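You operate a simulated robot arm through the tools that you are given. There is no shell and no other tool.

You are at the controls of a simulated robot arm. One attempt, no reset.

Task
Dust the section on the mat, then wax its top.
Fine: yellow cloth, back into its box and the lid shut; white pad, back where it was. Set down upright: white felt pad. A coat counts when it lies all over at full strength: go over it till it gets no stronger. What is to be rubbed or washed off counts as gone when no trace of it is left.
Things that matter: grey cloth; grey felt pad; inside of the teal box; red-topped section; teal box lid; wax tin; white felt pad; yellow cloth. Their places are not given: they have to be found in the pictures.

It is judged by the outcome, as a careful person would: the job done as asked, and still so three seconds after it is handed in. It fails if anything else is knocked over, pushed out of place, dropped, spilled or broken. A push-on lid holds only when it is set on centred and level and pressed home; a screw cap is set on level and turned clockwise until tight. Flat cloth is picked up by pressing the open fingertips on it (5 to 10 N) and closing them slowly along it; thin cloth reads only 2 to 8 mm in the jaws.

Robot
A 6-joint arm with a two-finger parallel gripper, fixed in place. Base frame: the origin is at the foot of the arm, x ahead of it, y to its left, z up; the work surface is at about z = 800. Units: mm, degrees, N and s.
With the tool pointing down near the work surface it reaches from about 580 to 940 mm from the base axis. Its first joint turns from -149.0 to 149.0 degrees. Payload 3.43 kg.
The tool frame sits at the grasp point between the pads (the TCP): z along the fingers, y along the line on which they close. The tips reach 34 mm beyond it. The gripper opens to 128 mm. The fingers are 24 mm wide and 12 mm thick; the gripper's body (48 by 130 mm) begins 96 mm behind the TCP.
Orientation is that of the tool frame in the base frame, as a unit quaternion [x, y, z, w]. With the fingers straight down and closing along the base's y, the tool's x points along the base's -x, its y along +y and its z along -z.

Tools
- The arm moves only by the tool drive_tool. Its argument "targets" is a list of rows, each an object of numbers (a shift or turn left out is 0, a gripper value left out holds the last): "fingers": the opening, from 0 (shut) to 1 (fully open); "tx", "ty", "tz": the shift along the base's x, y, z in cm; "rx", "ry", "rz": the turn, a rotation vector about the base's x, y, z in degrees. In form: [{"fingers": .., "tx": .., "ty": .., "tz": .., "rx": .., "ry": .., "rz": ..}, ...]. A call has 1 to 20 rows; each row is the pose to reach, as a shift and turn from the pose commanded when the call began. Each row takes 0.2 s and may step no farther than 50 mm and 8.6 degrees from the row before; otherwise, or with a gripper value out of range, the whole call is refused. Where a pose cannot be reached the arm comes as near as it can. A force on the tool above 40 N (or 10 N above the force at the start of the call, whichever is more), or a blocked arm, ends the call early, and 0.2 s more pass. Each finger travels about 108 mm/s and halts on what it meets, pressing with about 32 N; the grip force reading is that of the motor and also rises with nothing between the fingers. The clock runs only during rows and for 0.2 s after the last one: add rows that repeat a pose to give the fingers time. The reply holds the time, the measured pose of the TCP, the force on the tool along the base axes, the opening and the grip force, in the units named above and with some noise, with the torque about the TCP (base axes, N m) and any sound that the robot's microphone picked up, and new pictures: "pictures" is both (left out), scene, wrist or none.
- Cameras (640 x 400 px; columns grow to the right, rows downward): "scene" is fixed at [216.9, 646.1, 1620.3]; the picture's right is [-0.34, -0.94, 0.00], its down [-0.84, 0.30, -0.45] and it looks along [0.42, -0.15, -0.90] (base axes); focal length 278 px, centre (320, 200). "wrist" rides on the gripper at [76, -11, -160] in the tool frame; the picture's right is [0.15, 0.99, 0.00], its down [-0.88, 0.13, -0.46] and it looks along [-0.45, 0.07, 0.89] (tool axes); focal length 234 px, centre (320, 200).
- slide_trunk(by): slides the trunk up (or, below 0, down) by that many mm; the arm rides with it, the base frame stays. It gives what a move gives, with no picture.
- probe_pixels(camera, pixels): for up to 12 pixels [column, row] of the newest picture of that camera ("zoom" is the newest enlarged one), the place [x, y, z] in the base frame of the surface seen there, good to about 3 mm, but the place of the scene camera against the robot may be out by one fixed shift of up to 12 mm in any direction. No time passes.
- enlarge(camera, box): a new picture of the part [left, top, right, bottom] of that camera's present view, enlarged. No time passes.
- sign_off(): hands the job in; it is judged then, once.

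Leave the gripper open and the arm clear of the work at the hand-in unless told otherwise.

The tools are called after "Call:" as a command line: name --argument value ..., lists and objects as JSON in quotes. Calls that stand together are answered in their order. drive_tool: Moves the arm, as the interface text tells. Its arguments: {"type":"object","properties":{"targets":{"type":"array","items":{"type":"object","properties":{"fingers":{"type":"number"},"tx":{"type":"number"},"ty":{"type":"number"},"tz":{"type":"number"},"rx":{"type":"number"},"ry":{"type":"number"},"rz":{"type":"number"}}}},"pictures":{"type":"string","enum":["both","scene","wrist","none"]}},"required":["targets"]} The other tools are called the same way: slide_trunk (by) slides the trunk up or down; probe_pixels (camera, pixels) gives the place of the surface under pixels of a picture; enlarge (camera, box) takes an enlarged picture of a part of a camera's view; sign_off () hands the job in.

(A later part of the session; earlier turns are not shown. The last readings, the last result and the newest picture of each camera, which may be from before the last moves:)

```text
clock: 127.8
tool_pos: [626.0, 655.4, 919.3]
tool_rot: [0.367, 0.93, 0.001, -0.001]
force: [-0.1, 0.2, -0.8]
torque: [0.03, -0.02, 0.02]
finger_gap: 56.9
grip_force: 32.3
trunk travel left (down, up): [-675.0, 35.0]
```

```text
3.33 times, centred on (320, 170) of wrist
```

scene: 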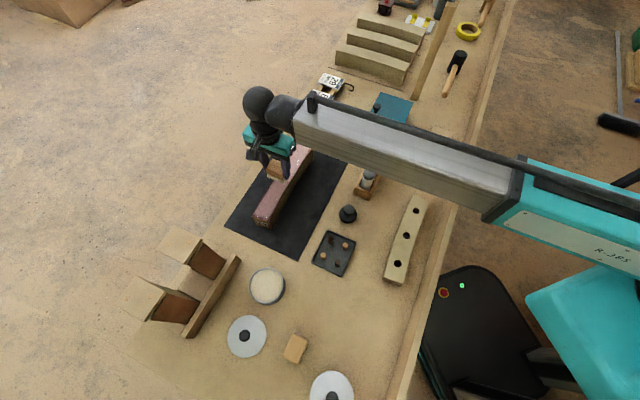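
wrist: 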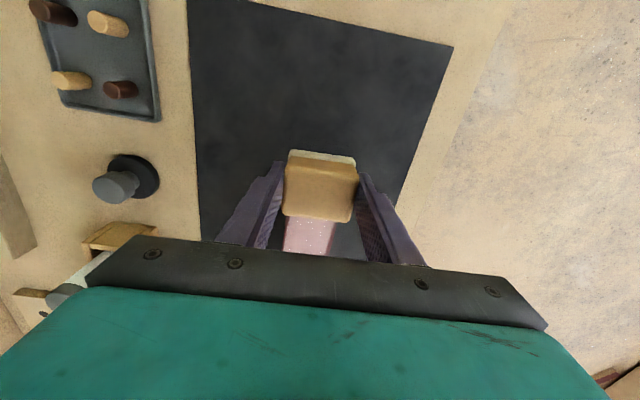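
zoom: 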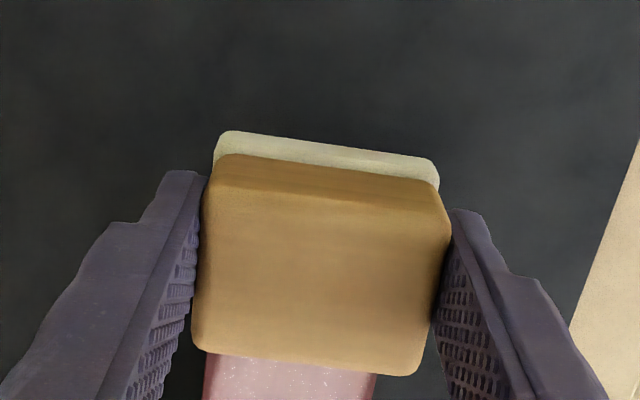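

In this view the mat, not the section, lies beyond the pad, so the section may have shifted. I'll lift straight up immediately and look.

Call:
drive_tool --targets '[{"tz": 1.0}, {"tz": 4.0}, {"tz": 8.0}, {"tz": 12.0}, {"tz": 16.0}, {"tz": 16.0}]'

Call:
enlarge --camera "scene" --box '[230, 120, 350, 260]'

```text
clock: 129.2
tool_pos: [623.6, 656.4, 1076.8]
tool_rot: [0.368, 0.93, 0.0, 0.0]
force: [-0.3, 0.6, -0.4]
torque: [-0.02, 0.01, -0.02]
finger_gap: 57.2
grip_force: 31.9
trunk travel left (down, up): [-675.0, 35.0]
```

scene: 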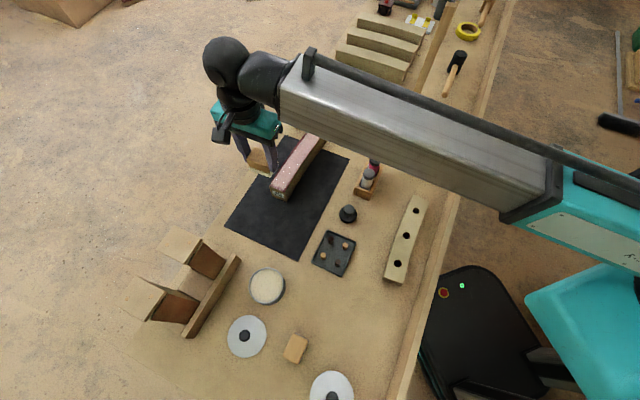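
wrist: 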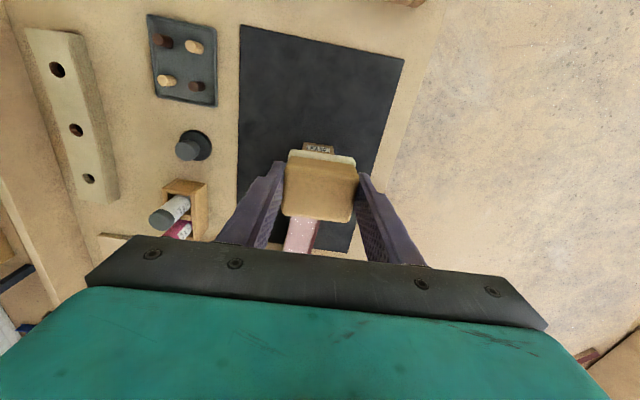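

```text
2.86 times, centred on (290, 190) of scene
```

zoom: 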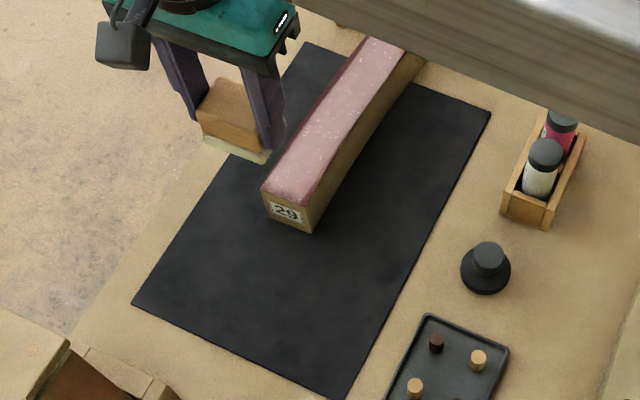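

The section has been dragged about 11 cm along its length towards the cards, so I must put it back. First I'll move away with the pad (towards its home) so the view is clear, and look carefully.

Call:
drive_tool --targets '[{"tx": -2.7, "ty": -0.1, "rz": 7.4}, {"tx": -5.5, "ty": -0.1, "rz": 14.7}, {"tx": -8.2, "ty": -0.2, "rz": 22.1}, {"tx": -11.0, "ty": -0.3, "rz": 29.5}, {"tx": -13.7, "ty": -0.4, "rz": 36.8}, {"tx": -16.5, "ty": -0.4, "tz": -1, "rz": 44.2}, {"tx": -19.2, "ty": -0.5, "tz": -2, "rz": 51.6}, {"tx": -22.0, "ty": -0.6, "tz": -3, "rz": 58.9}, {"tx": -24.7, "ty": -0.7, "tz": -4, "rz": 66.3}, {"tx": -27.5, "ty": -0.8, "tz": -6, "rz": 73.7}, {"tx": -30.2, "ty": -0.8, "tz": -8, "rz": 81.0}, {"tx": -32.95, "ty": -0.9, "tz": -10, "rz": 88.4}, {"tx": -32.95, "ty": -0.9, "tz": -13, "rz": 88.4}, {"tx": -32.95, "ty": -0.9, "tz": -13, "rz": 88.4}]'

Call:
enlarge --camera "scene" --box '[235, 70, 375, 250]'

Call:
enlarge --camera "scene" --box '[290, 80, 350, 140]'

Call:
enlarge --camera "wrist" --box '[220, 90, 420, 220]'

```text
clock: 132.2
tool_pos: [297.5, 648.3, 947.2]
tool_rot: [-0.384, 0.923, 0.0, 0.0]
force: [0.9, 0.3, -0.9]
torque: [0.0, -0.01, -0.03]
finger_gap: 57.1
grip_force: 31.6
trunk travel left (down, up): [-675.0, 35.0]
```

scene: 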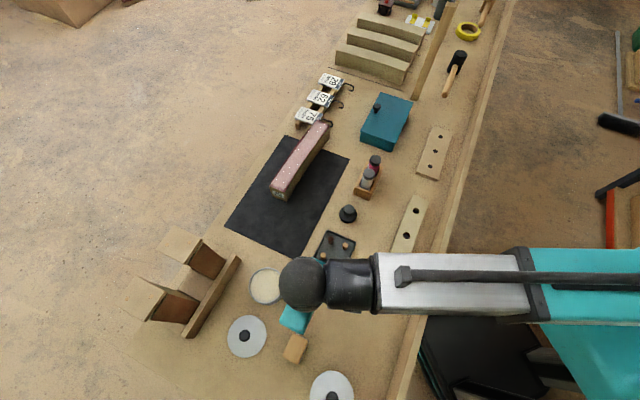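
wrist: 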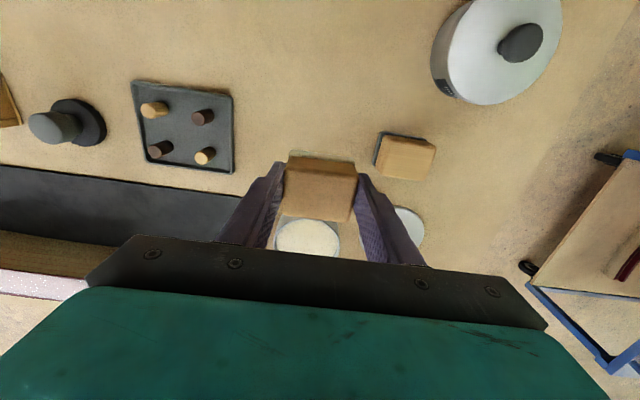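

```text
2.22 times, centred on (305, 160) of scene
```

zoom: 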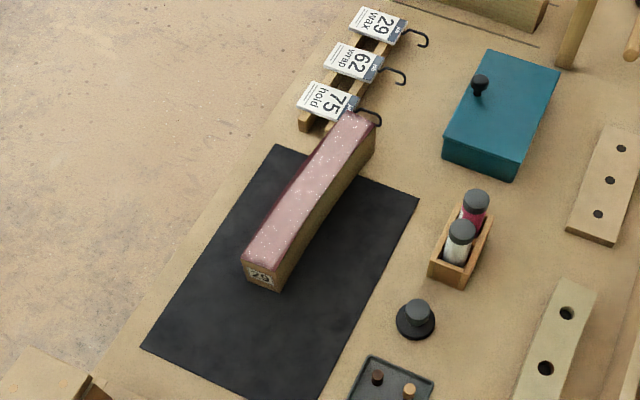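

```text
6.67 times, centred on (320, 110) of scene
```

zoom: 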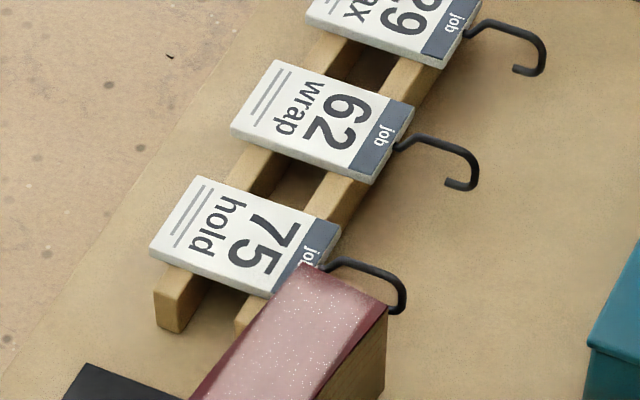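

```text
3.08 times, centred on (320, 155) of wrist
```

zoom: 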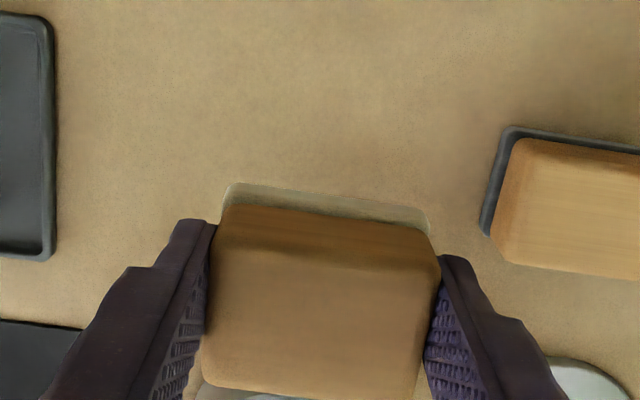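

The cards and rack are where they were (card corners coincide with the first picture). I'll look at the coat and the section's present corners closely.

Call:
enlarge --camera "scene" --box '[290, 118, 338, 148]'

Call:
enlarge --camera "scene" --box '[274, 142, 322, 172]'

Call:
enlarge --camera "scene" --box '[260, 168, 308, 204]'

```text
13.33 times, centred on (314, 133) of scene
```

zoom: 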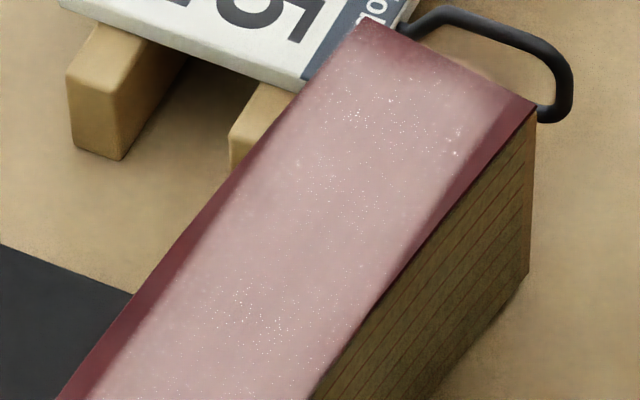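

```text
13.33 times, centred on (298, 157) of scene
```

zoom: 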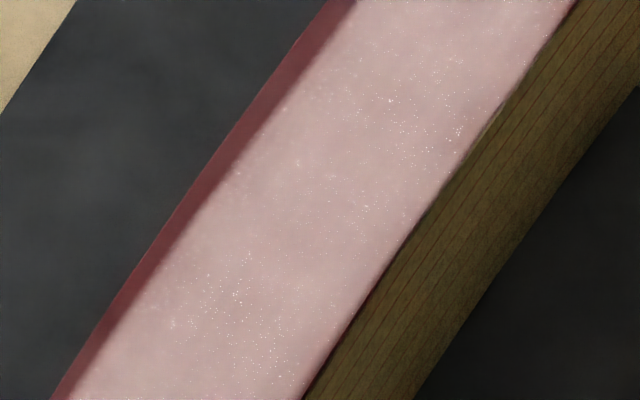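

```text
11.11 times, centred on (284, 186) of scene
```

zoom: 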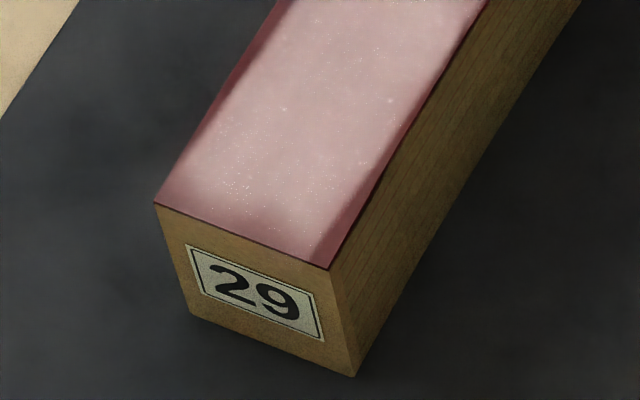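

The coat pattern is unchanged and looks even. Next I'll set the pad down at its home spot, freeing the gripper so I can move the section back. Lowering now.

Call:
drive_tool --targets '[{"tx": -0.2, "ty": -0.08, "tz": -3.0}, {"tx": -0.25, "ty": -0.08, "tz": -6.5}, {"tx": -0.25, "ty": -0.08, "tz": -8.8}, {"tx": -0.25, "ty": -0.08, "tz": -9.2}, {"tx": -0.25, "ty": -0.08, "tz": -9.2}]' --pictures "none"

```text
clock: 133.4
tool_pos: [296.1, 647.0, 855.9]
tool_rot: [-0.385, 0.923, 0.0, 0.0]
force: [-0.8, 0.0, -1.2]
torque: [0.05, 0.01, 0.0]
finger_gap: 56.9
grip_force: 31.5
trunk travel left (down, up): [-675.0, 35.0]
```

Call:
drive_tool --targets '[{"tx": -0.1, "tz": -0.2}, {"tx": -0.1, "tz": -0.4}, {"tx": -0.1, "tz": -0.4}]' --pictures "none"

```text
clock: 134.2
tool_pos: [292.8, 647.7, 851.7]
tool_rot: [-0.385, 0.923, 0.0, 0.0]
force: [0.8, 0.2, -1.3]
torque: [-0.04, 0.04, -0.04]
finger_gap: 57.4
grip_force: 32.3
trunk travel left (down, up): [-675.0, 35.0]
```

Call:
drive_tool --targets '[{"tz": -0.1}, {"tz": -0.2}, {"tz": -0.2}]' --pictures "none"

```text
clock: 135.0
tool_pos: [292.4, 647.0, 851.8]
tool_rot: [-0.386, 0.923, 0.0, 0.002]
force: [2.3, 1.9, 3.6]
torque: [0.06, -0.09, -0.01]
finger_gap: 57.0
grip_force: 32.2
trunk travel left (down, up): [-675.0, 35.0]
```

The pad is touching down (3.6 N). I'll release and rise.

Call:
drive_tool --targets '[{"fingers": 0.48}, {"fingers": 0.54}, {"fingers": 0.57}, {"fingers": 0.57, "tz": 1.0}, {"tz": 4.0}, {"tz": 8.5}, {"tz": 13.0}, {"tz": 17.0}, {"tz": 17.0}]'

Call:
enlarge --camera "wrist" --box '[220, 90, 420, 220]'

```text
clock: 137.0
tool_pos: [294.3, 644.9, 1019.6]
tool_rot: [-0.385, 0.923, 0.0, 0.001]
force: [-0.1, -0.1, -0.4]
torque: [-0.03, -0.01, -0.01]
finger_gap: 73.1
grip_force: 0.0
trunk travel left (down, up): [-675.0, 35.0]
```

scene: 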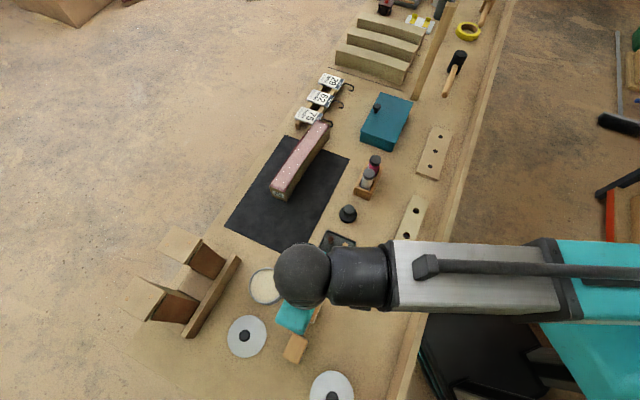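
wrist: 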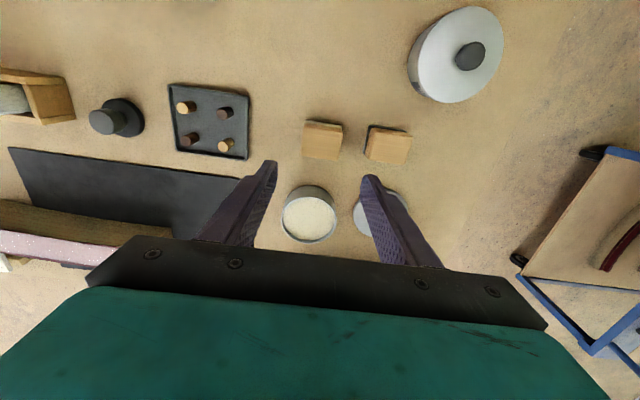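

```text
3.08 times, centred on (320, 155) of wrist
```

zoom: 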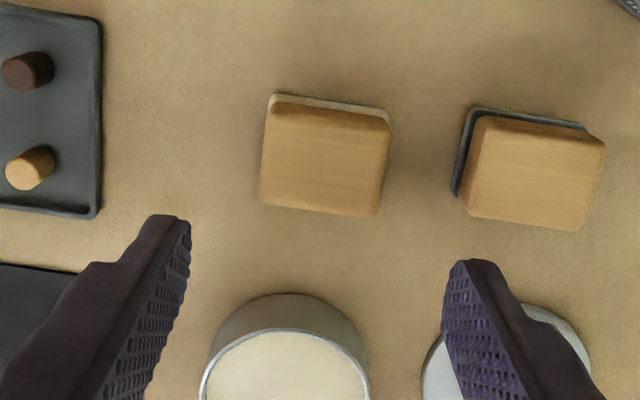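

The pad is upright at home. I'll check its position against the original, and probe the section's present corners.

Call:
probe_pixels --camera "zoom" --pixels '[[276, 112], [383, 126], [373, 207], [265, 194], [325, 160]]'

Call:
enlarge --camera "scene" --box '[250, 110, 350, 210]'

```text
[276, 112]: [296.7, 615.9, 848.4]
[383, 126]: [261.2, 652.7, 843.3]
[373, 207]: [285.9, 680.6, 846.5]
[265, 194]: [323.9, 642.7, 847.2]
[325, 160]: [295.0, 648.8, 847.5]
```

```text
4.00 times, centred on (300, 160) of scene
```

zoom: 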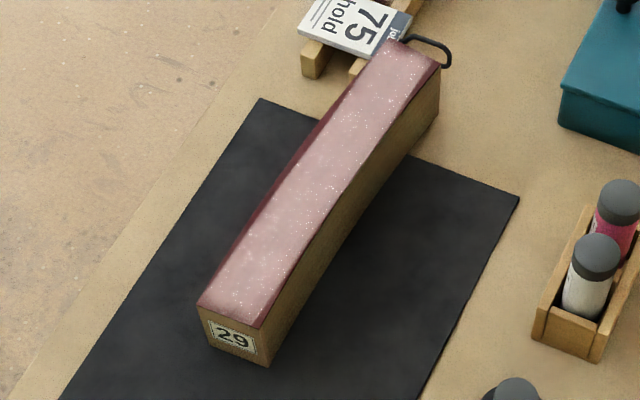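

The pad is within about 2.5 mm of its original spot. The section has slid about 105 mm with about −3.6° of rotation; its present mid-point is near (748.6,531.8). I'll go above it with open jaws, aligned across its width, to grip its wooden sides and slide it back.

Call:
drive_tool --targets '[{"fingers": 0.68, "tx": 3.5, "ty": -0.9, "rz": -7.2}, {"tx": 7.0, "ty": -1.7, "rz": -14.4}, {"tx": 10.5, "ty": -2.6, "rz": -21.6}, {"tx": 14.0, "ty": -3.5, "rz": -28.9}, {"tx": 17.5, "ty": -4.4, "rz": -36.1}, {"tx": 21.0, "ty": -5.2, "rz": -43.3}, {"tx": 24.5, "ty": -6.1, "rz": -50.5}, {"tx": 28.0, "ty": -7.0, "rz": -57.7}, {"tx": 31.5, "ty": -7.8, "rz": -64.9}, {"tx": 35.0, "ty": -8.7, "rz": -72.2}, {"tx": 38.5, "ty": -9.6, "rz": -79.4}, {"tx": 42.0, "ty": -10.5, "rz": -86.6}, {"tx": 45.4, "ty": -11.3, "rz": -93.8}, {"tx": 45.4, "ty": -11.3, "tz": -2.0, "rz": -93.8}, {"tx": 45.4, "ty": -11.3, "tz": -2.0, "rz": -93.8}]'

Call:
enlarge --camera "wrist" --box '[200, 0, 440, 250]'

```text
clock: 140.2
tool_pos: [745.6, 536.1, 1000.7]
tool_rot: [0.41, 0.912, 0.0, 0.0]
force: [0.2, 0.4, 0.1]
torque: [0.01, 0.0, 0.02]
finger_gap: 87.1
grip_force: 0.0
trunk travel left (down, up): [-675.0, 35.0]
```

scene: 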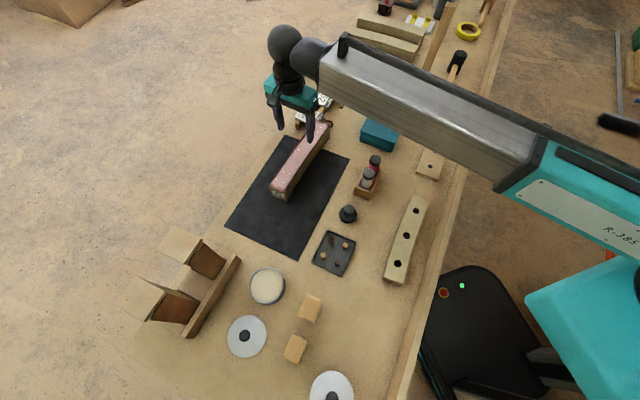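
wrist: 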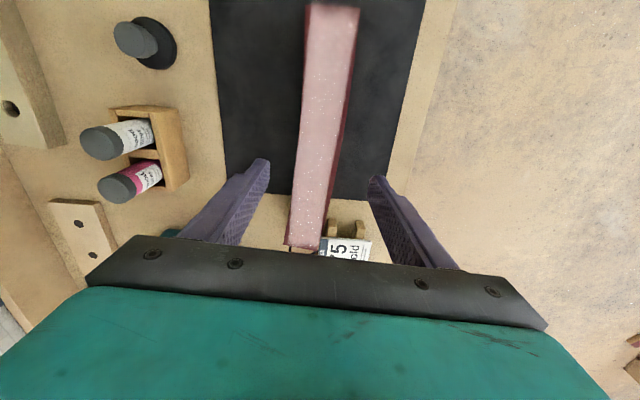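

```text
1.60 times, centred on (320, 125) of wrist
```

zoom: 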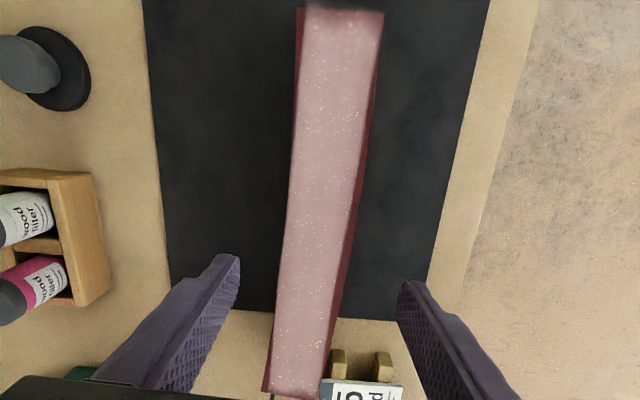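

An unobstructed view of the whole top. I'll zoom for the coat's evenness and probe the edges for its exact pose.

Call:
enlarge --camera "wrist" --box '[260, 0, 400, 90]'

Call:
enlarge --camera "wrist" --box '[250, 80, 390, 170]'

Call:
enlarge --camera "wrist" --box '[240, 160, 380, 255]'

Call:
probe_pixels --camera "wrist" --pixels '[[307, 6], [357, 10], [304, 40], [354, 40], [301, 80], [348, 80], [297, 130], [340, 130], [293, 180], [332, 180], [288, 230], [321, 230]]'

```text
4.44 times, centred on (330, 45) of wrist
```

zoom: 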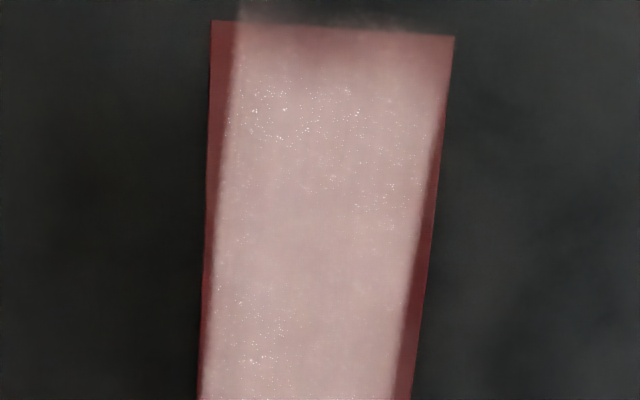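

```text
4.44 times, centred on (320, 125) of wrist
```

zoom: 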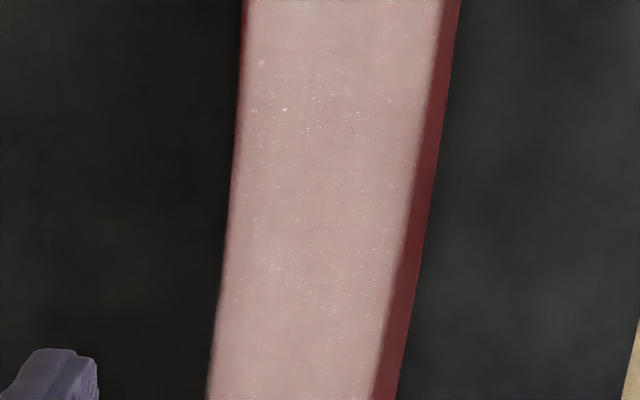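

```text
4.21 times, centred on (310, 208) of wrist
```

zoom: 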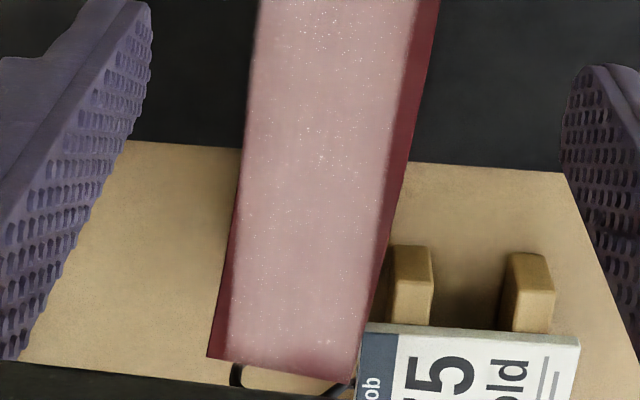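

```text
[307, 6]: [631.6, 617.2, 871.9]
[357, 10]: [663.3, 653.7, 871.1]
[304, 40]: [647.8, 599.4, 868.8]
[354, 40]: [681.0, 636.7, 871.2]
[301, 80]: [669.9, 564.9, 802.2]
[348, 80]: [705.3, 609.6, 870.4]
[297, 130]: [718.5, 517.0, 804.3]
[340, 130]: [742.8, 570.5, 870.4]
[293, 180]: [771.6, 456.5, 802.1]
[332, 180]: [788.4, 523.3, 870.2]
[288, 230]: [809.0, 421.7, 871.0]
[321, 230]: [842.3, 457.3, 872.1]
```

Key finding: the wax overlay is a soft-edged straight rectangle (its haze even projects slightly past the 29 end over the mat). So the red edge slivers lie outside the coatable patch, but the two ends look fainter and need more rubbing. First I'll restore the section: centre on its middle and lower the jaws alongside it.

Call:
drive_tool --targets '[{"tx": 0.33, "ty": -0.4, "tz": -4.0}, {"tx": 0.33, "ty": -0.4, "tz": -8.5}, {"tx": 0.33, "ty": -0.4, "tz": -12.0}, {"tx": 0.33, "ty": -0.4, "tz": -14.2}, {"tx": 0.33, "ty": -0.4, "tz": -14.2}]'

```text
clock: 141.4
tool_pos: [750.4, 530.9, 857.7]
tool_rot: [0.411, 0.912, 0.001, -0.001]
force: [0.3, -0.6, -0.6]
torque: [-0.03, 0.01, -0.01]
finger_gap: 87.1
grip_force: 0.0
trunk travel left (down, up): [-675.0, 35.0]
```

scene: 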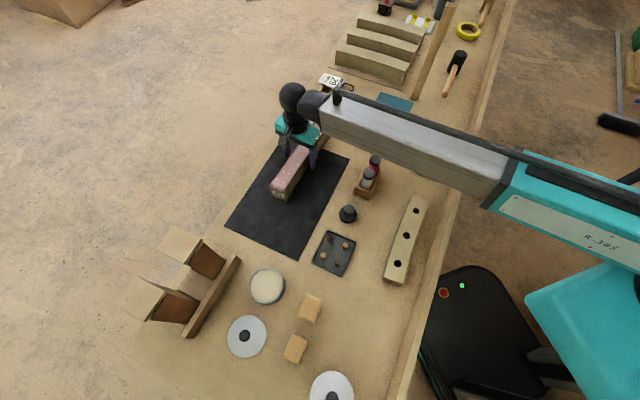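
wrist: 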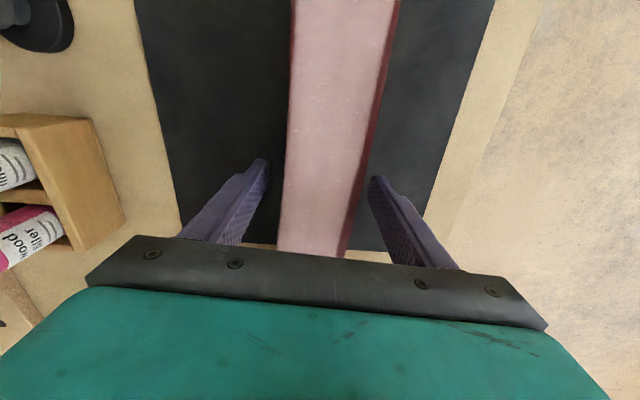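

The jaws straddle the section. I'll close gently on its sides.

Call:
drive_tool --targets '[{"fingers": 0.6}, {"fingers": 0.54}, {"fingers": 0.5}, {"fingers": 0.47}, {"fingers": 0.44}, {"fingers": 0.41}, {"fingers": 0.38}, {"fingers": 0.34}, {"fingers": 0.34}]' --pictures "wrist"

```text
clock: 143.4
tool_pos: [749.2, 529.7, 858.5]
tool_rot: [0.411, 0.912, 0.0, 0.0]
force: [-0.6, -0.4, 0.4]
torque: [-0.01, 0.06, 0.01]
finger_gap: 54.5
grip_force: 32.0
trunk travel left (down, up): [-675.0, 35.0]
```

wrist: 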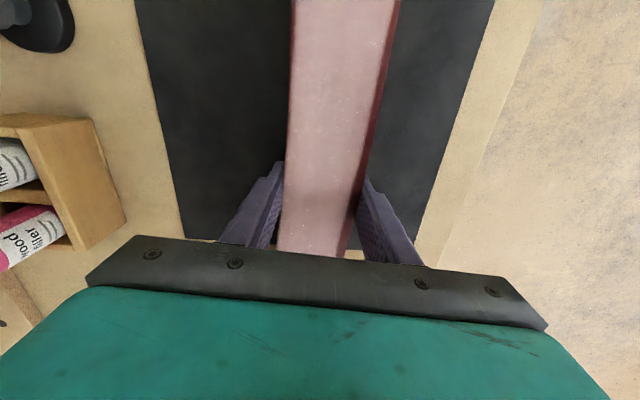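

Gripped at 54.5 mm. Now I'll slide it back along the mat slowly, with +3.6° of rotation.

Call:
drive_tool --targets '[{"tx": -0.4, "ty": 0.45, "rz": 0.0}, {"tx": -1.1, "ty": 1.2, "rz": 0.2}, {"tx": -1.9, "ty": 2.1, "rz": 0.6}, {"tx": -2.7, "ty": 3.0, "rz": 1.0}, {"tx": -3.5, "ty": 3.85, "rz": 1.5}, {"tx": -4.3, "ty": 4.7, "rz": 2.0}, {"tx": -5.1, "ty": 5.6, "rz": 2.5}, {"tx": -5.9, "ty": 6.5, "rz": 3.0}, {"tx": -6.6, "ty": 7.25, "rz": 3.4}, {"tx": -7.0, "ty": 7.7, "rz": 3.6}, {"tx": -7.16, "ty": 7.85, "rz": 3.65}, {"tx": -7.16, "ty": 7.85, "rz": 3.65}]'

Call:
enlarge --camera "scene" --box '[244, 196, 292, 232]'

Call:
enlarge --camera "scene" --box '[274, 134, 322, 164]'

```text
clock: 146.0
tool_pos: [678.8, 608.0, 858.2]
tool_rot: [0.382, 0.924, 0.001, -0.001]
force: [6.0, -3.6, 2.9]
torque: [-0.05, 0.22, 0.19]
finger_gap: 54.1
grip_force: 32.1
trunk travel left (down, up): [-675.0, 35.0]
```

scene: 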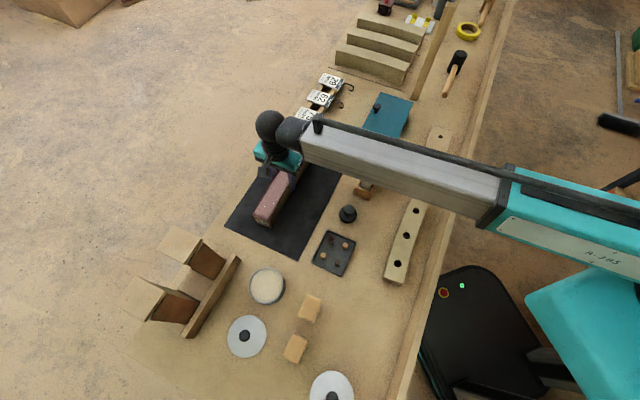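
wrist: 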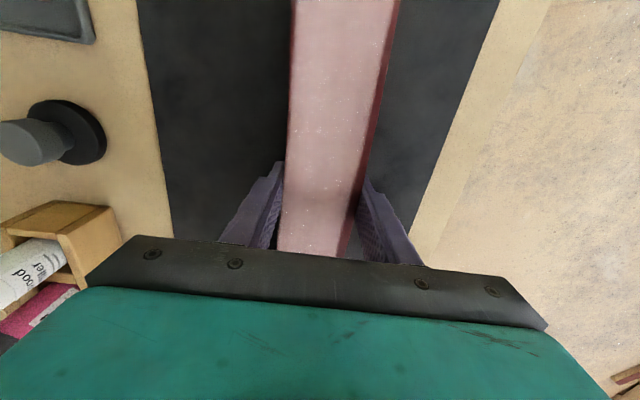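

```text
11.11 times, centred on (268, 214) of scene
```

zoom: 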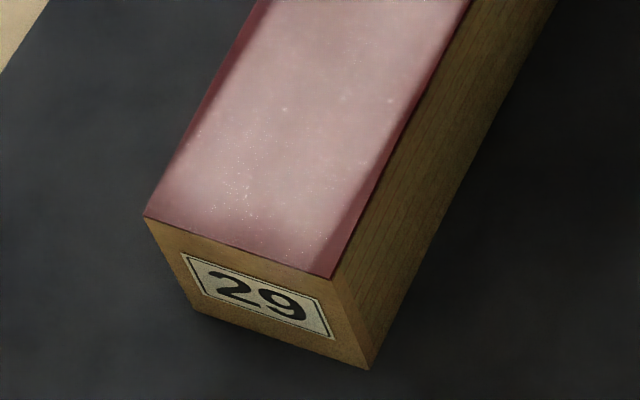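

```text
13.33 times, centred on (298, 149) of scene
```

zoom: 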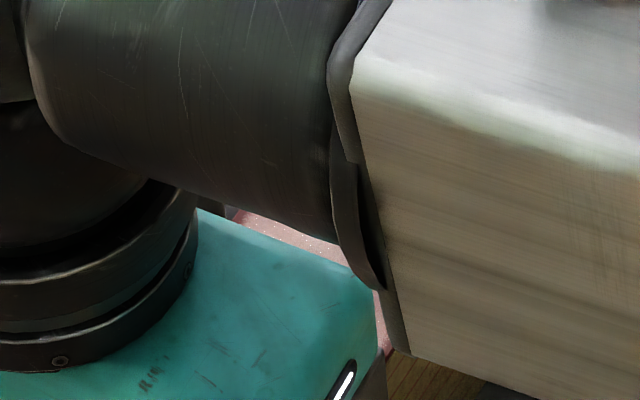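

It's about 3 mm short of its original position along its length (29-end corner pixels (145,217) against (140,228)). I'll nudge it back and compare.

Call:
drive_tool --targets '[{"tx": -0.12, "ty": 0.12}, {"tx": -0.24, "ty": 0.24}, {"tx": -0.24, "ty": 0.24}]' --pictures "scene"

Call:
enlarge --camera "scene" --box '[244, 196, 292, 232]'

```text
clock: 146.8
tool_pos: [676.0, 609.7, 858.2]
tool_rot: [0.381, 0.925, 0.001, -0.001]
force: [3.3, -3.8, -0.3]
torque: [-0.02, -0.23, -0.09]
finger_gap: 54.3
grip_force: 32.7
trunk travel left (down, up): [-675.0, 35.0]
```

scene: 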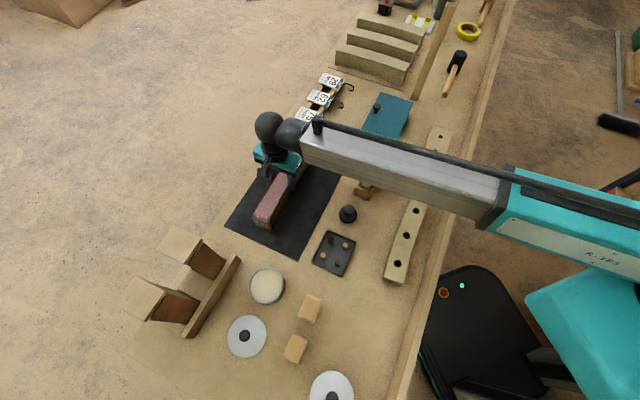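

```text
11.11 times, centred on (268, 214) of scene
```

zoom: 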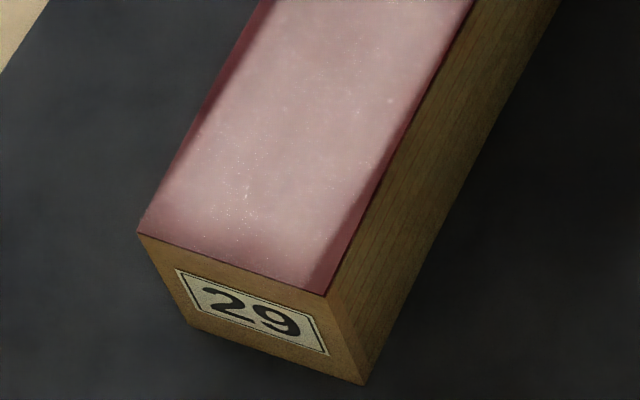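

Within about 1.5 mm of the original. I'll release and rise straight up to check it.

Call:
drive_tool --targets '[{"fingers": 0.46}, {"fingers": 0.52}, {"fingers": 0.6}, {"fingers": 0.68}, {"tz": 1.0}, {"tz": 4.0}, {"tz": 8.5}, {"tz": 13.0}, {"tz": 17.5}, {"tz": 17.5}]'

Call:
enlarge --camera "scene" --box '[274, 134, 322, 164]'

Call:
enlarge --camera "wrist" --box '[240, 0, 400, 120]'

Call:
enlarge --camera "wrist" --box '[240, 140, 400, 260]'

```text
clock: 149.0
tool_pos: [675.4, 611.8, 1034.7]
tool_rot: [0.382, 0.924, 0.0, 0.0]
force: [-1.2, 0.0, 0.3]
torque: [-0.03, 0.01, 0.04]
finger_gap: 86.9
grip_force: 0.0
trunk travel left (down, up): [-675.0, 35.0]
```

scene: 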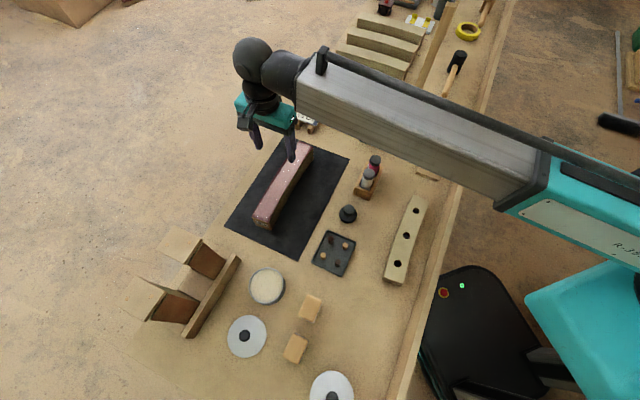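
wrist: 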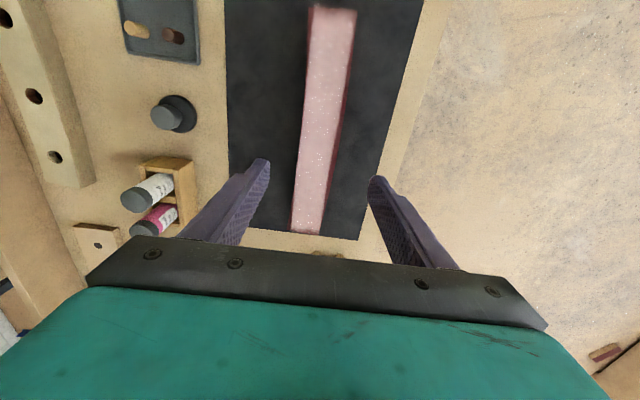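

```text
13.33 times, centred on (298, 149) of scene
```

zoom: 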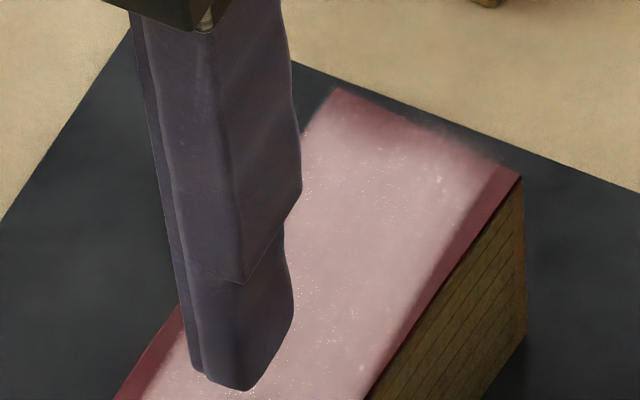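

```text
3.33 times, centred on (320, 60) of wrist
```

zoom: 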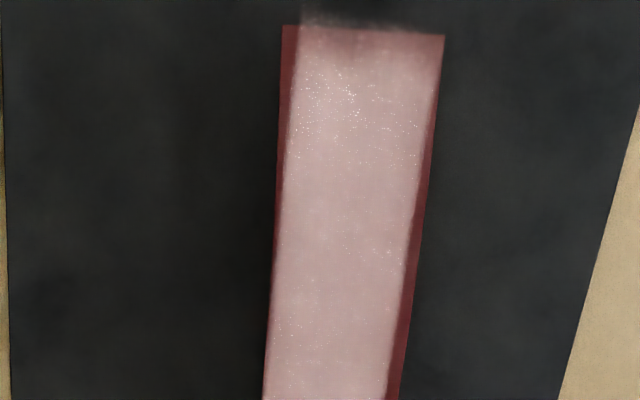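

```text
3.33 times, centred on (320, 200) of wrist
```

zoom: 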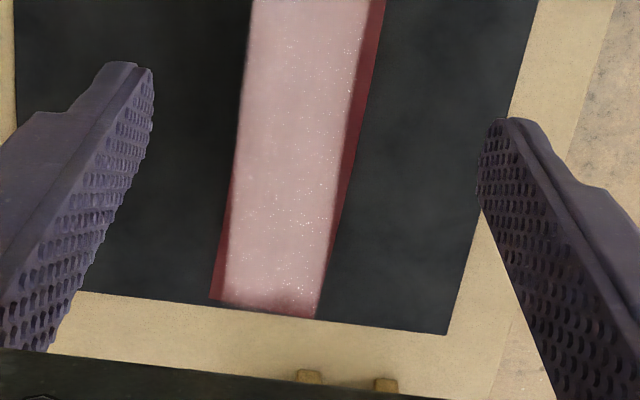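

The section is restored: far-end corners are at (340,88)/(520,177) against the original (343,84)/(523,172). Next I'll pick the pad up again, reload it, and go over the top once more with a light touch (6–8 N), with extra strokes at both ends.

Call:
drive_tool --targets '[{"fingers": 0.57, "tx": -3.2, "ty": 0.3, "rz": 7.5}, {"tx": -6.4, "ty": 0.6, "rz": 15.0}, {"tx": -9.6, "ty": 0.9, "rz": 22.5}, {"tx": -12.8, "ty": 1.2, "rz": 30.1}, {"tx": -16.0, "ty": 1.5, "rz": 37.6}, {"tx": -19.1, "ty": 1.8, "rz": 45.1}, {"tx": -22.3, "ty": 2.1, "rz": 52.6}, {"tx": -25.5, "ty": 2.4, "rz": 60.1}, {"tx": -28.7, "ty": 2.7, "rz": 67.6}, {"tx": -31.9, "ty": 3.0, "rz": 75.2}, {"tx": -35.1, "ty": 3.3, "rz": 82.7}, {"tx": -38.3, "ty": 3.62, "rz": 90.2}, {"tx": -38.3, "ty": 3.62, "tz": -4.0, "rz": 90.2}, {"tx": -38.3, "ty": 3.62, "tz": -8.5, "rz": 90.2}, {"tx": -38.3, "ty": 3.62, "tz": -12.5, "rz": 90.2}, {"tx": -38.3, "ty": 3.62, "tz": -12.5, "rz": 90.2}]'

Call:
enlarge --camera "wrist" --box '[230, 80, 430, 210]'

Call:
enlarge --camera "scene" --box '[240, 130, 330, 240]'

```text
clock: 152.4
tool_pos: [290.6, 646.6, 908.1]
tool_rot: [-0.385, 0.923, -0.001, 0.0]
force: [-1.0, 0.2, -0.2]
torque: [-0.03, 0.0, 0.0]
finger_gap: 73.2
grip_force: 0.0
trunk travel left (down, up): [-675.0, 35.0]
```

scene: 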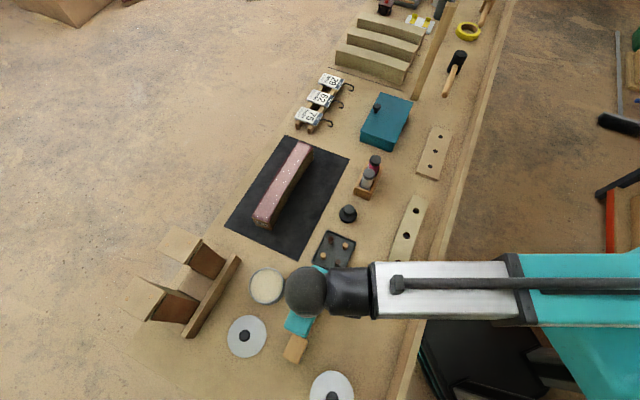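
wrist: 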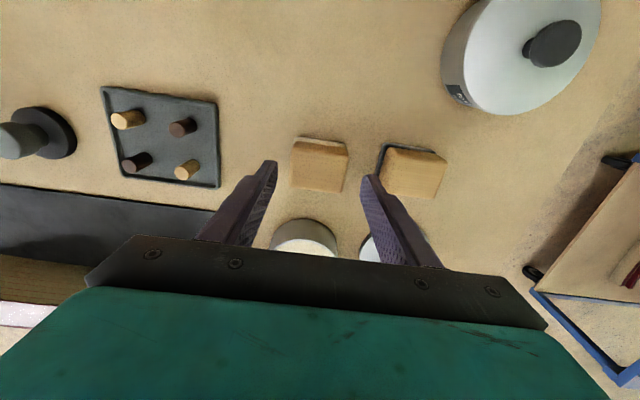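

```text
3.08 times, centred on (330, 145) of wrist
```

zoom: 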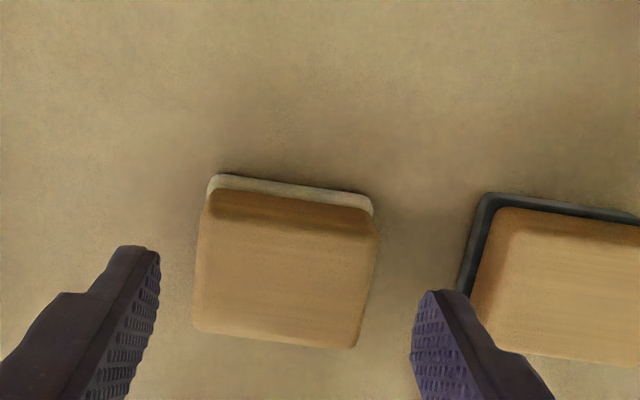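

```text
3.64 times, centred on (285, 185) of scene
```

zoom: 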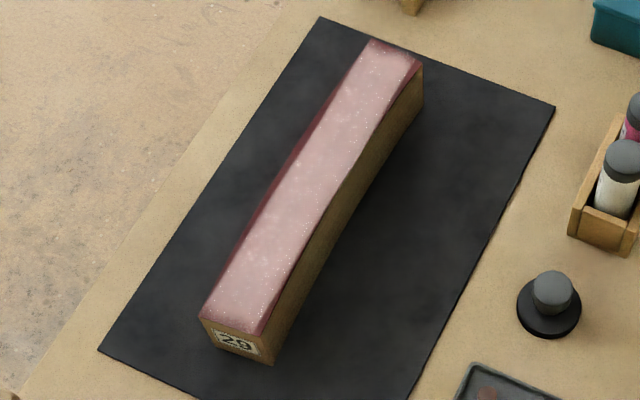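

The section matches its original pose in the scene view. The pad is centred under the jaws; I'll descend and grip it again.

Call:
drive_tool --targets '[{"tz": -2.0}, {"tz": -4.0}, {"tz": -5.5}, {"tz": -5.5}, {"fingers": 0.52, "tz": -5.5}, {"fingers": 0.48, "tz": -5.5}, {"fingers": 0.44, "tz": -5.5}, {"fingers": 0.38, "tz": -5.5}, {"fingers": 0.3, "tz": -5.5}, {"fingers": 0.3, "tz": -5.5}]' --pictures "none"

```text
clock: 154.6
tool_pos: [291.9, 646.8, 854.1]
tool_rot: [-0.385, 0.923, 0.0, 0.0]
force: [0.4, -0.9, 0.1]
torque: [0.0, 0.0, -0.01]
finger_gap: 57.1
grip_force: 31.8
trunk travel left (down, up): [-675.0, 35.0]
```

Gripped. I'll lift, move over the tin and lower to just above the wax.

Call:
drive_tool --targets '[{"tz": 0.5}, {"tz": 2.0}, {"tz": 5.5}, {"tz": 9.0}, {"tx": 3.1, "ty": 3.2, "tz": 9.0}, {"tx": 6.3, "ty": 6.4, "tz": 9.0}, {"tx": 9.45, "ty": 9.58, "tz": 9.0}, {"tx": 9.45, "ty": 9.58, "tz": 9.0}]' --pictures "wrist"

Call:
enlarge --camera "wrist" --box '[220, 90, 420, 220]'

```text
clock: 156.4
tool_pos: [389.1, 741.8, 945.1]
tool_rot: [-0.386, 0.923, 0.001, -0.001]
force: [0.3, 0.3, -1.3]
torque: [0.01, 0.01, 0.0]
finger_gap: 57.0
grip_force: 32.3
trunk travel left (down, up): [-675.0, 35.0]
```

wrist: 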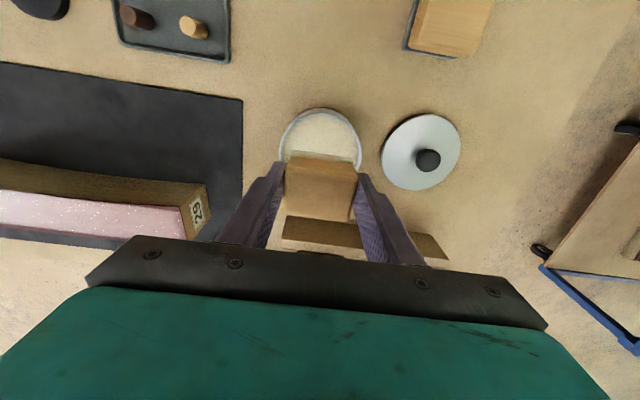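

```text
3.08 times, centred on (320, 155) of wrist
```

zoom: 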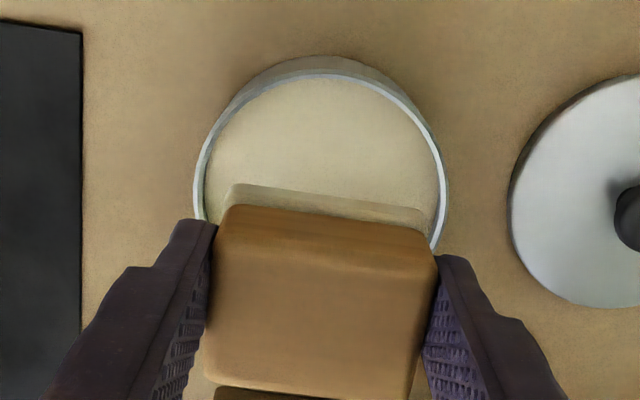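

Centred over the tin. Lowering in.

Call:
drive_tool --targets '[{"tz": -2.0}, {"tz": -4.3}, {"tz": -5.1}, {"tz": -5.3}, {"tz": -5.3}]' --pictures "none"

```text
clock: 157.6
tool_pos: [385.9, 741.5, 893.9]
tool_rot: [-0.385, 0.923, 0.001, 0.001]
force: [0.9, 2.8, 13.8]
torque: [0.01, -0.03, 0.06]
finger_gap: 57.1
grip_force: 32.2
trunk travel left (down, up): [-675.0, 35.0]
```

Contact at 14 N. I'll work it round without pressing harder.

Call:
drive_tool --targets '[{"tx": 0.3}, {"tx": 0.0, "ty": 0.3}, {"tx": -0.3}, {"ty": -0.3}, {"tx": 0.3}, {"ty": 0.3}, {"tx": -0.3}, {"ty": -0.3}, {"tx": 0}, {"tx": 0}]' --pictures "none"

```text
clock: 159.8
tool_pos: [386.6, 742.0, 893.5]
tool_rot: [-0.385, 0.923, 0.0, 0.0]
force: [1.9, -1.0, 30.3]
torque: [0.02, -0.05, -0.03]
finger_gap: 57.1
grip_force: 32.2
trunk travel left (down, up): [-675.0, 35.0]
```

Loaded. Now I'll lift and travel back above the section's middle.

Call:
drive_tool --targets '[{"tz": 1.0}, {"tz": 3.0}, {"tz": 7.0}, {"tz": 11.0}, {"tx": 2.4, "ty": -1.1, "tz": 11.5, "rz": -7.5}, {"tx": 4.8, "ty": -2.2, "tz": 12.0, "rz": -15}, {"tx": 7.2, "ty": -3.3, "tz": 12.0, "rz": -22.5}, {"tx": 9.6, "ty": -4.4, "tz": 12.0, "rz": -30}, {"tx": 12.0, "ty": -5.6, "tz": 12.0, "rz": -37.5}, {"tx": 14.4, "ty": -6.7, "tz": 12.0, "rz": -45}, {"tx": 16.8, "ty": -7.8, "tz": 12.0, "rz": -52.5}, {"tx": 19.3, "ty": -8.9, "tz": 12.0, "rz": -60}, {"tx": 21.7, "ty": -10.0, "tz": 12.0, "rz": -67.5}, {"tx": 24.1, "ty": -11.1, "tz": 12.0, "rz": -75}, {"tx": 26.5, "ty": -12.2, "tz": 12.0, "rz": -82.5}, {"tx": 28.88, "ty": -13.32, "tz": 11.0, "rz": -90}, {"tx": 28.88, "ty": -13.32, "tz": 7.0, "rz": -90}, {"tx": 28.88, "ty": -13.32, "tz": 4.2, "rz": -90}, {"tx": 28.88, "ty": -13.32, "tz": 3.6, "rz": -90}, {"tx": 28.88, "ty": -13.32, "tz": 3.6, "rz": -90}]' --pictures "wrist"

```text
clock: 164.0
tool_pos: [676.2, 609.7, 926.0]
tool_rot: [0.38, 0.925, -0.001, 0.0]
force: [-0.1, -0.1, -0.6]
torque: [-0.01, 0.03, 0.01]
finger_gap: 56.9
grip_force: 32.2
trunk travel left (down, up): [-675.0, 35.0]
```

wrist: 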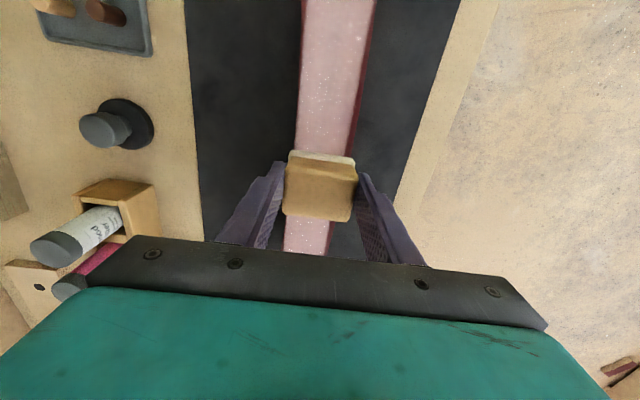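

Positioned over the middle. I'll find light contact.

Call:
drive_tool --targets '[{"tz": -0.1}, {"tz": -0.15}, {"tz": -0.15}]' --pictures "none"

```text
clock: 164.8
tool_pos: [677.2, 610.2, 925.2]
tool_rot: [0.38, 0.925, -0.001, 0.0]
force: [1.1, 0.1, -0.6]
torque: [0.01, 0.0, 0.0]
finger_gap: 57.1
grip_force: 31.7
trunk travel left (down, up): [-675.0, 35.0]
```

Call:
drive_tool --targets '[{"tz": -0.1}, {"tz": -0.1}]' --pictures "none"

```text
clock: 165.4
tool_pos: [675.0, 610.2, 923.8]
tool_rot: [0.381, 0.924, 0.001, 0.001]
force: [-0.2, 3.1, 5.0]
torque: [-0.02, 0.04, 0.0]
finger_gap: 57.2
grip_force: 31.8
trunk travel left (down, up): [-675.0, 35.0]
```

5 N. I'll stroke towards the 29 end and back, checking force and section position.

Call:
drive_tool --targets '[{"tx": -1.57, "ty": 1.54, "rz": 0.5}, {"tx": -3.15, "ty": 3.08, "rz": 1.0}, {"tx": -4.74, "ty": 4.59, "rz": 1.5}, {"tx": -6.35, "ty": 6.1, "rz": 2.0}, {"tx": -7.97, "ty": 7.59, "rz": 2.5}, {"tx": -7.97, "ty": 7.59, "rz": 2.5}]'

Call:
enlarge --camera "scene" --box '[240, 130, 330, 240]'

```text
clock: 166.8
tool_pos: [596.9, 686.3, 923.8]
tool_rot: [0.361, 0.933, 0.0, 0.0]
force: [0.7, -0.4, 5.0]
torque: [-0.01, -0.1, -0.03]
finger_gap: 56.8
grip_force: 32.2
trunk travel left (down, up): [-675.0, 35.0]
```

scene: 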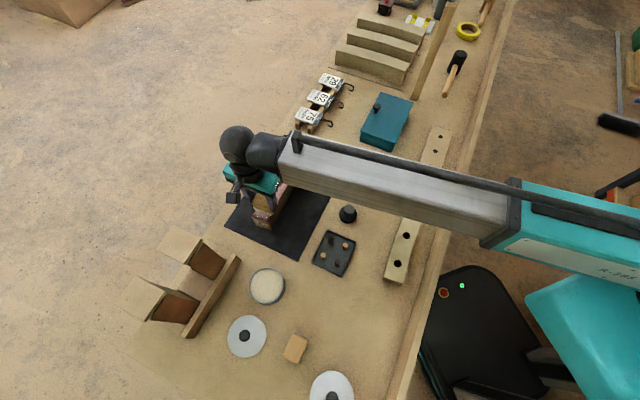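
wrist: 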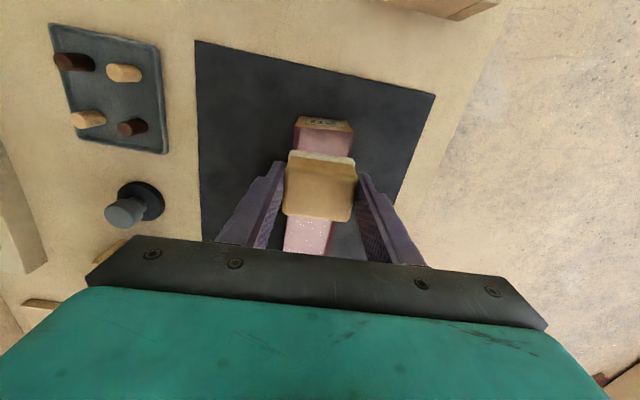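

```text
3.64 times, centred on (285, 185) of scene
```

zoom: 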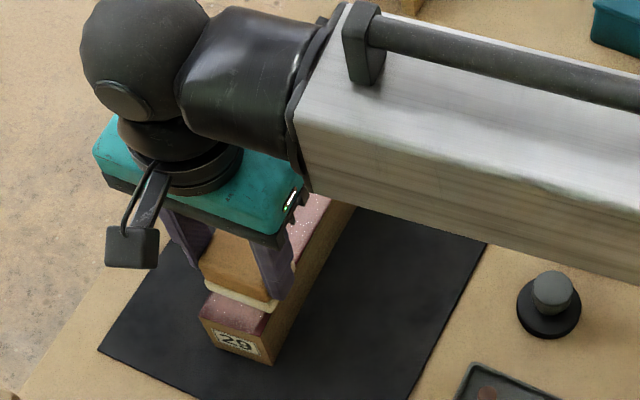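

The section stays put and force is steady at 5 N. I'll rub the 29 end back and forth, then return to the middle.

Call:
drive_tool --targets '[{"tx": -0.8, "ty": 0.77}, {"tx": -1.58, "ty": 1.53}, {"tx": -1.58, "ty": 1.53}, {"tx": -0.8, "ty": 0.77}, {"tx": 0, "ty": 0}, {"tx": -0.8, "ty": 0.77}, {"tx": -1.58, "ty": 1.53}, {"tx": -1.58, "ty": 1.53}, {"tx": -0.8, "ty": 0.77}, {"tx": 0, "ty": 0}, {"tx": 0.8, "ty": -0.77}, {"tx": 0, "ty": 0}, {"tx": -0.8, "ty": 0.77}, {"tx": -1.58, "ty": 1.53}, {"tx": -0.8, "ty": 0.77}, {"tx": 0, "ty": 0}]' --pictures "wrist"

Call:
enlarge --camera "wrist" --box '[260, 100, 380, 170]'

```text
clock: 170.2
tool_pos: [595.7, 687.0, 925.2]
tool_rot: [0.36, 0.933, 0.001, 0.001]
force: [-2.6, 3.5, 8.9]
torque: [0.08, 0.18, -0.07]
finger_gap: 57.2
grip_force: 32.6
trunk travel left (down, up): [-675.0, 35.0]
```

wrist: 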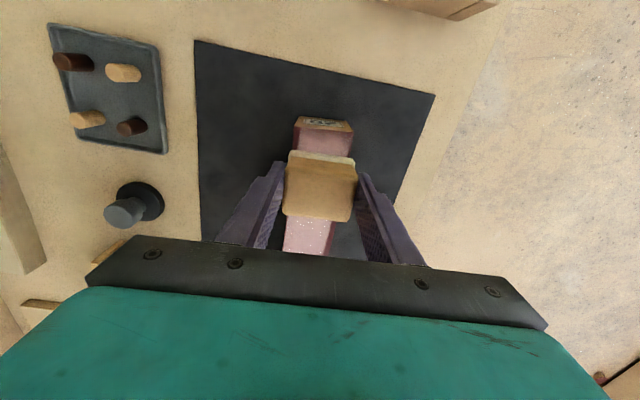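

```text
5.33 times, centred on (320, 135) of wrist
```

zoom: 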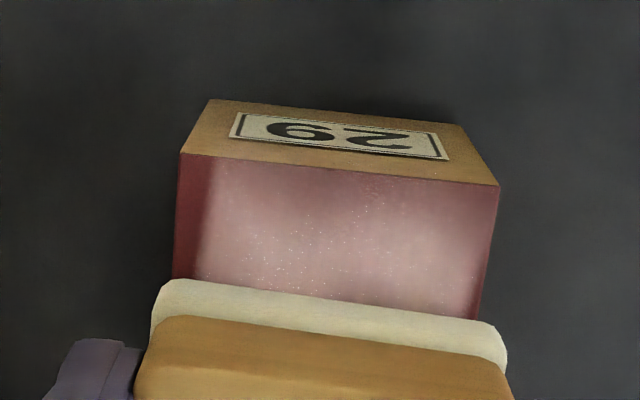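

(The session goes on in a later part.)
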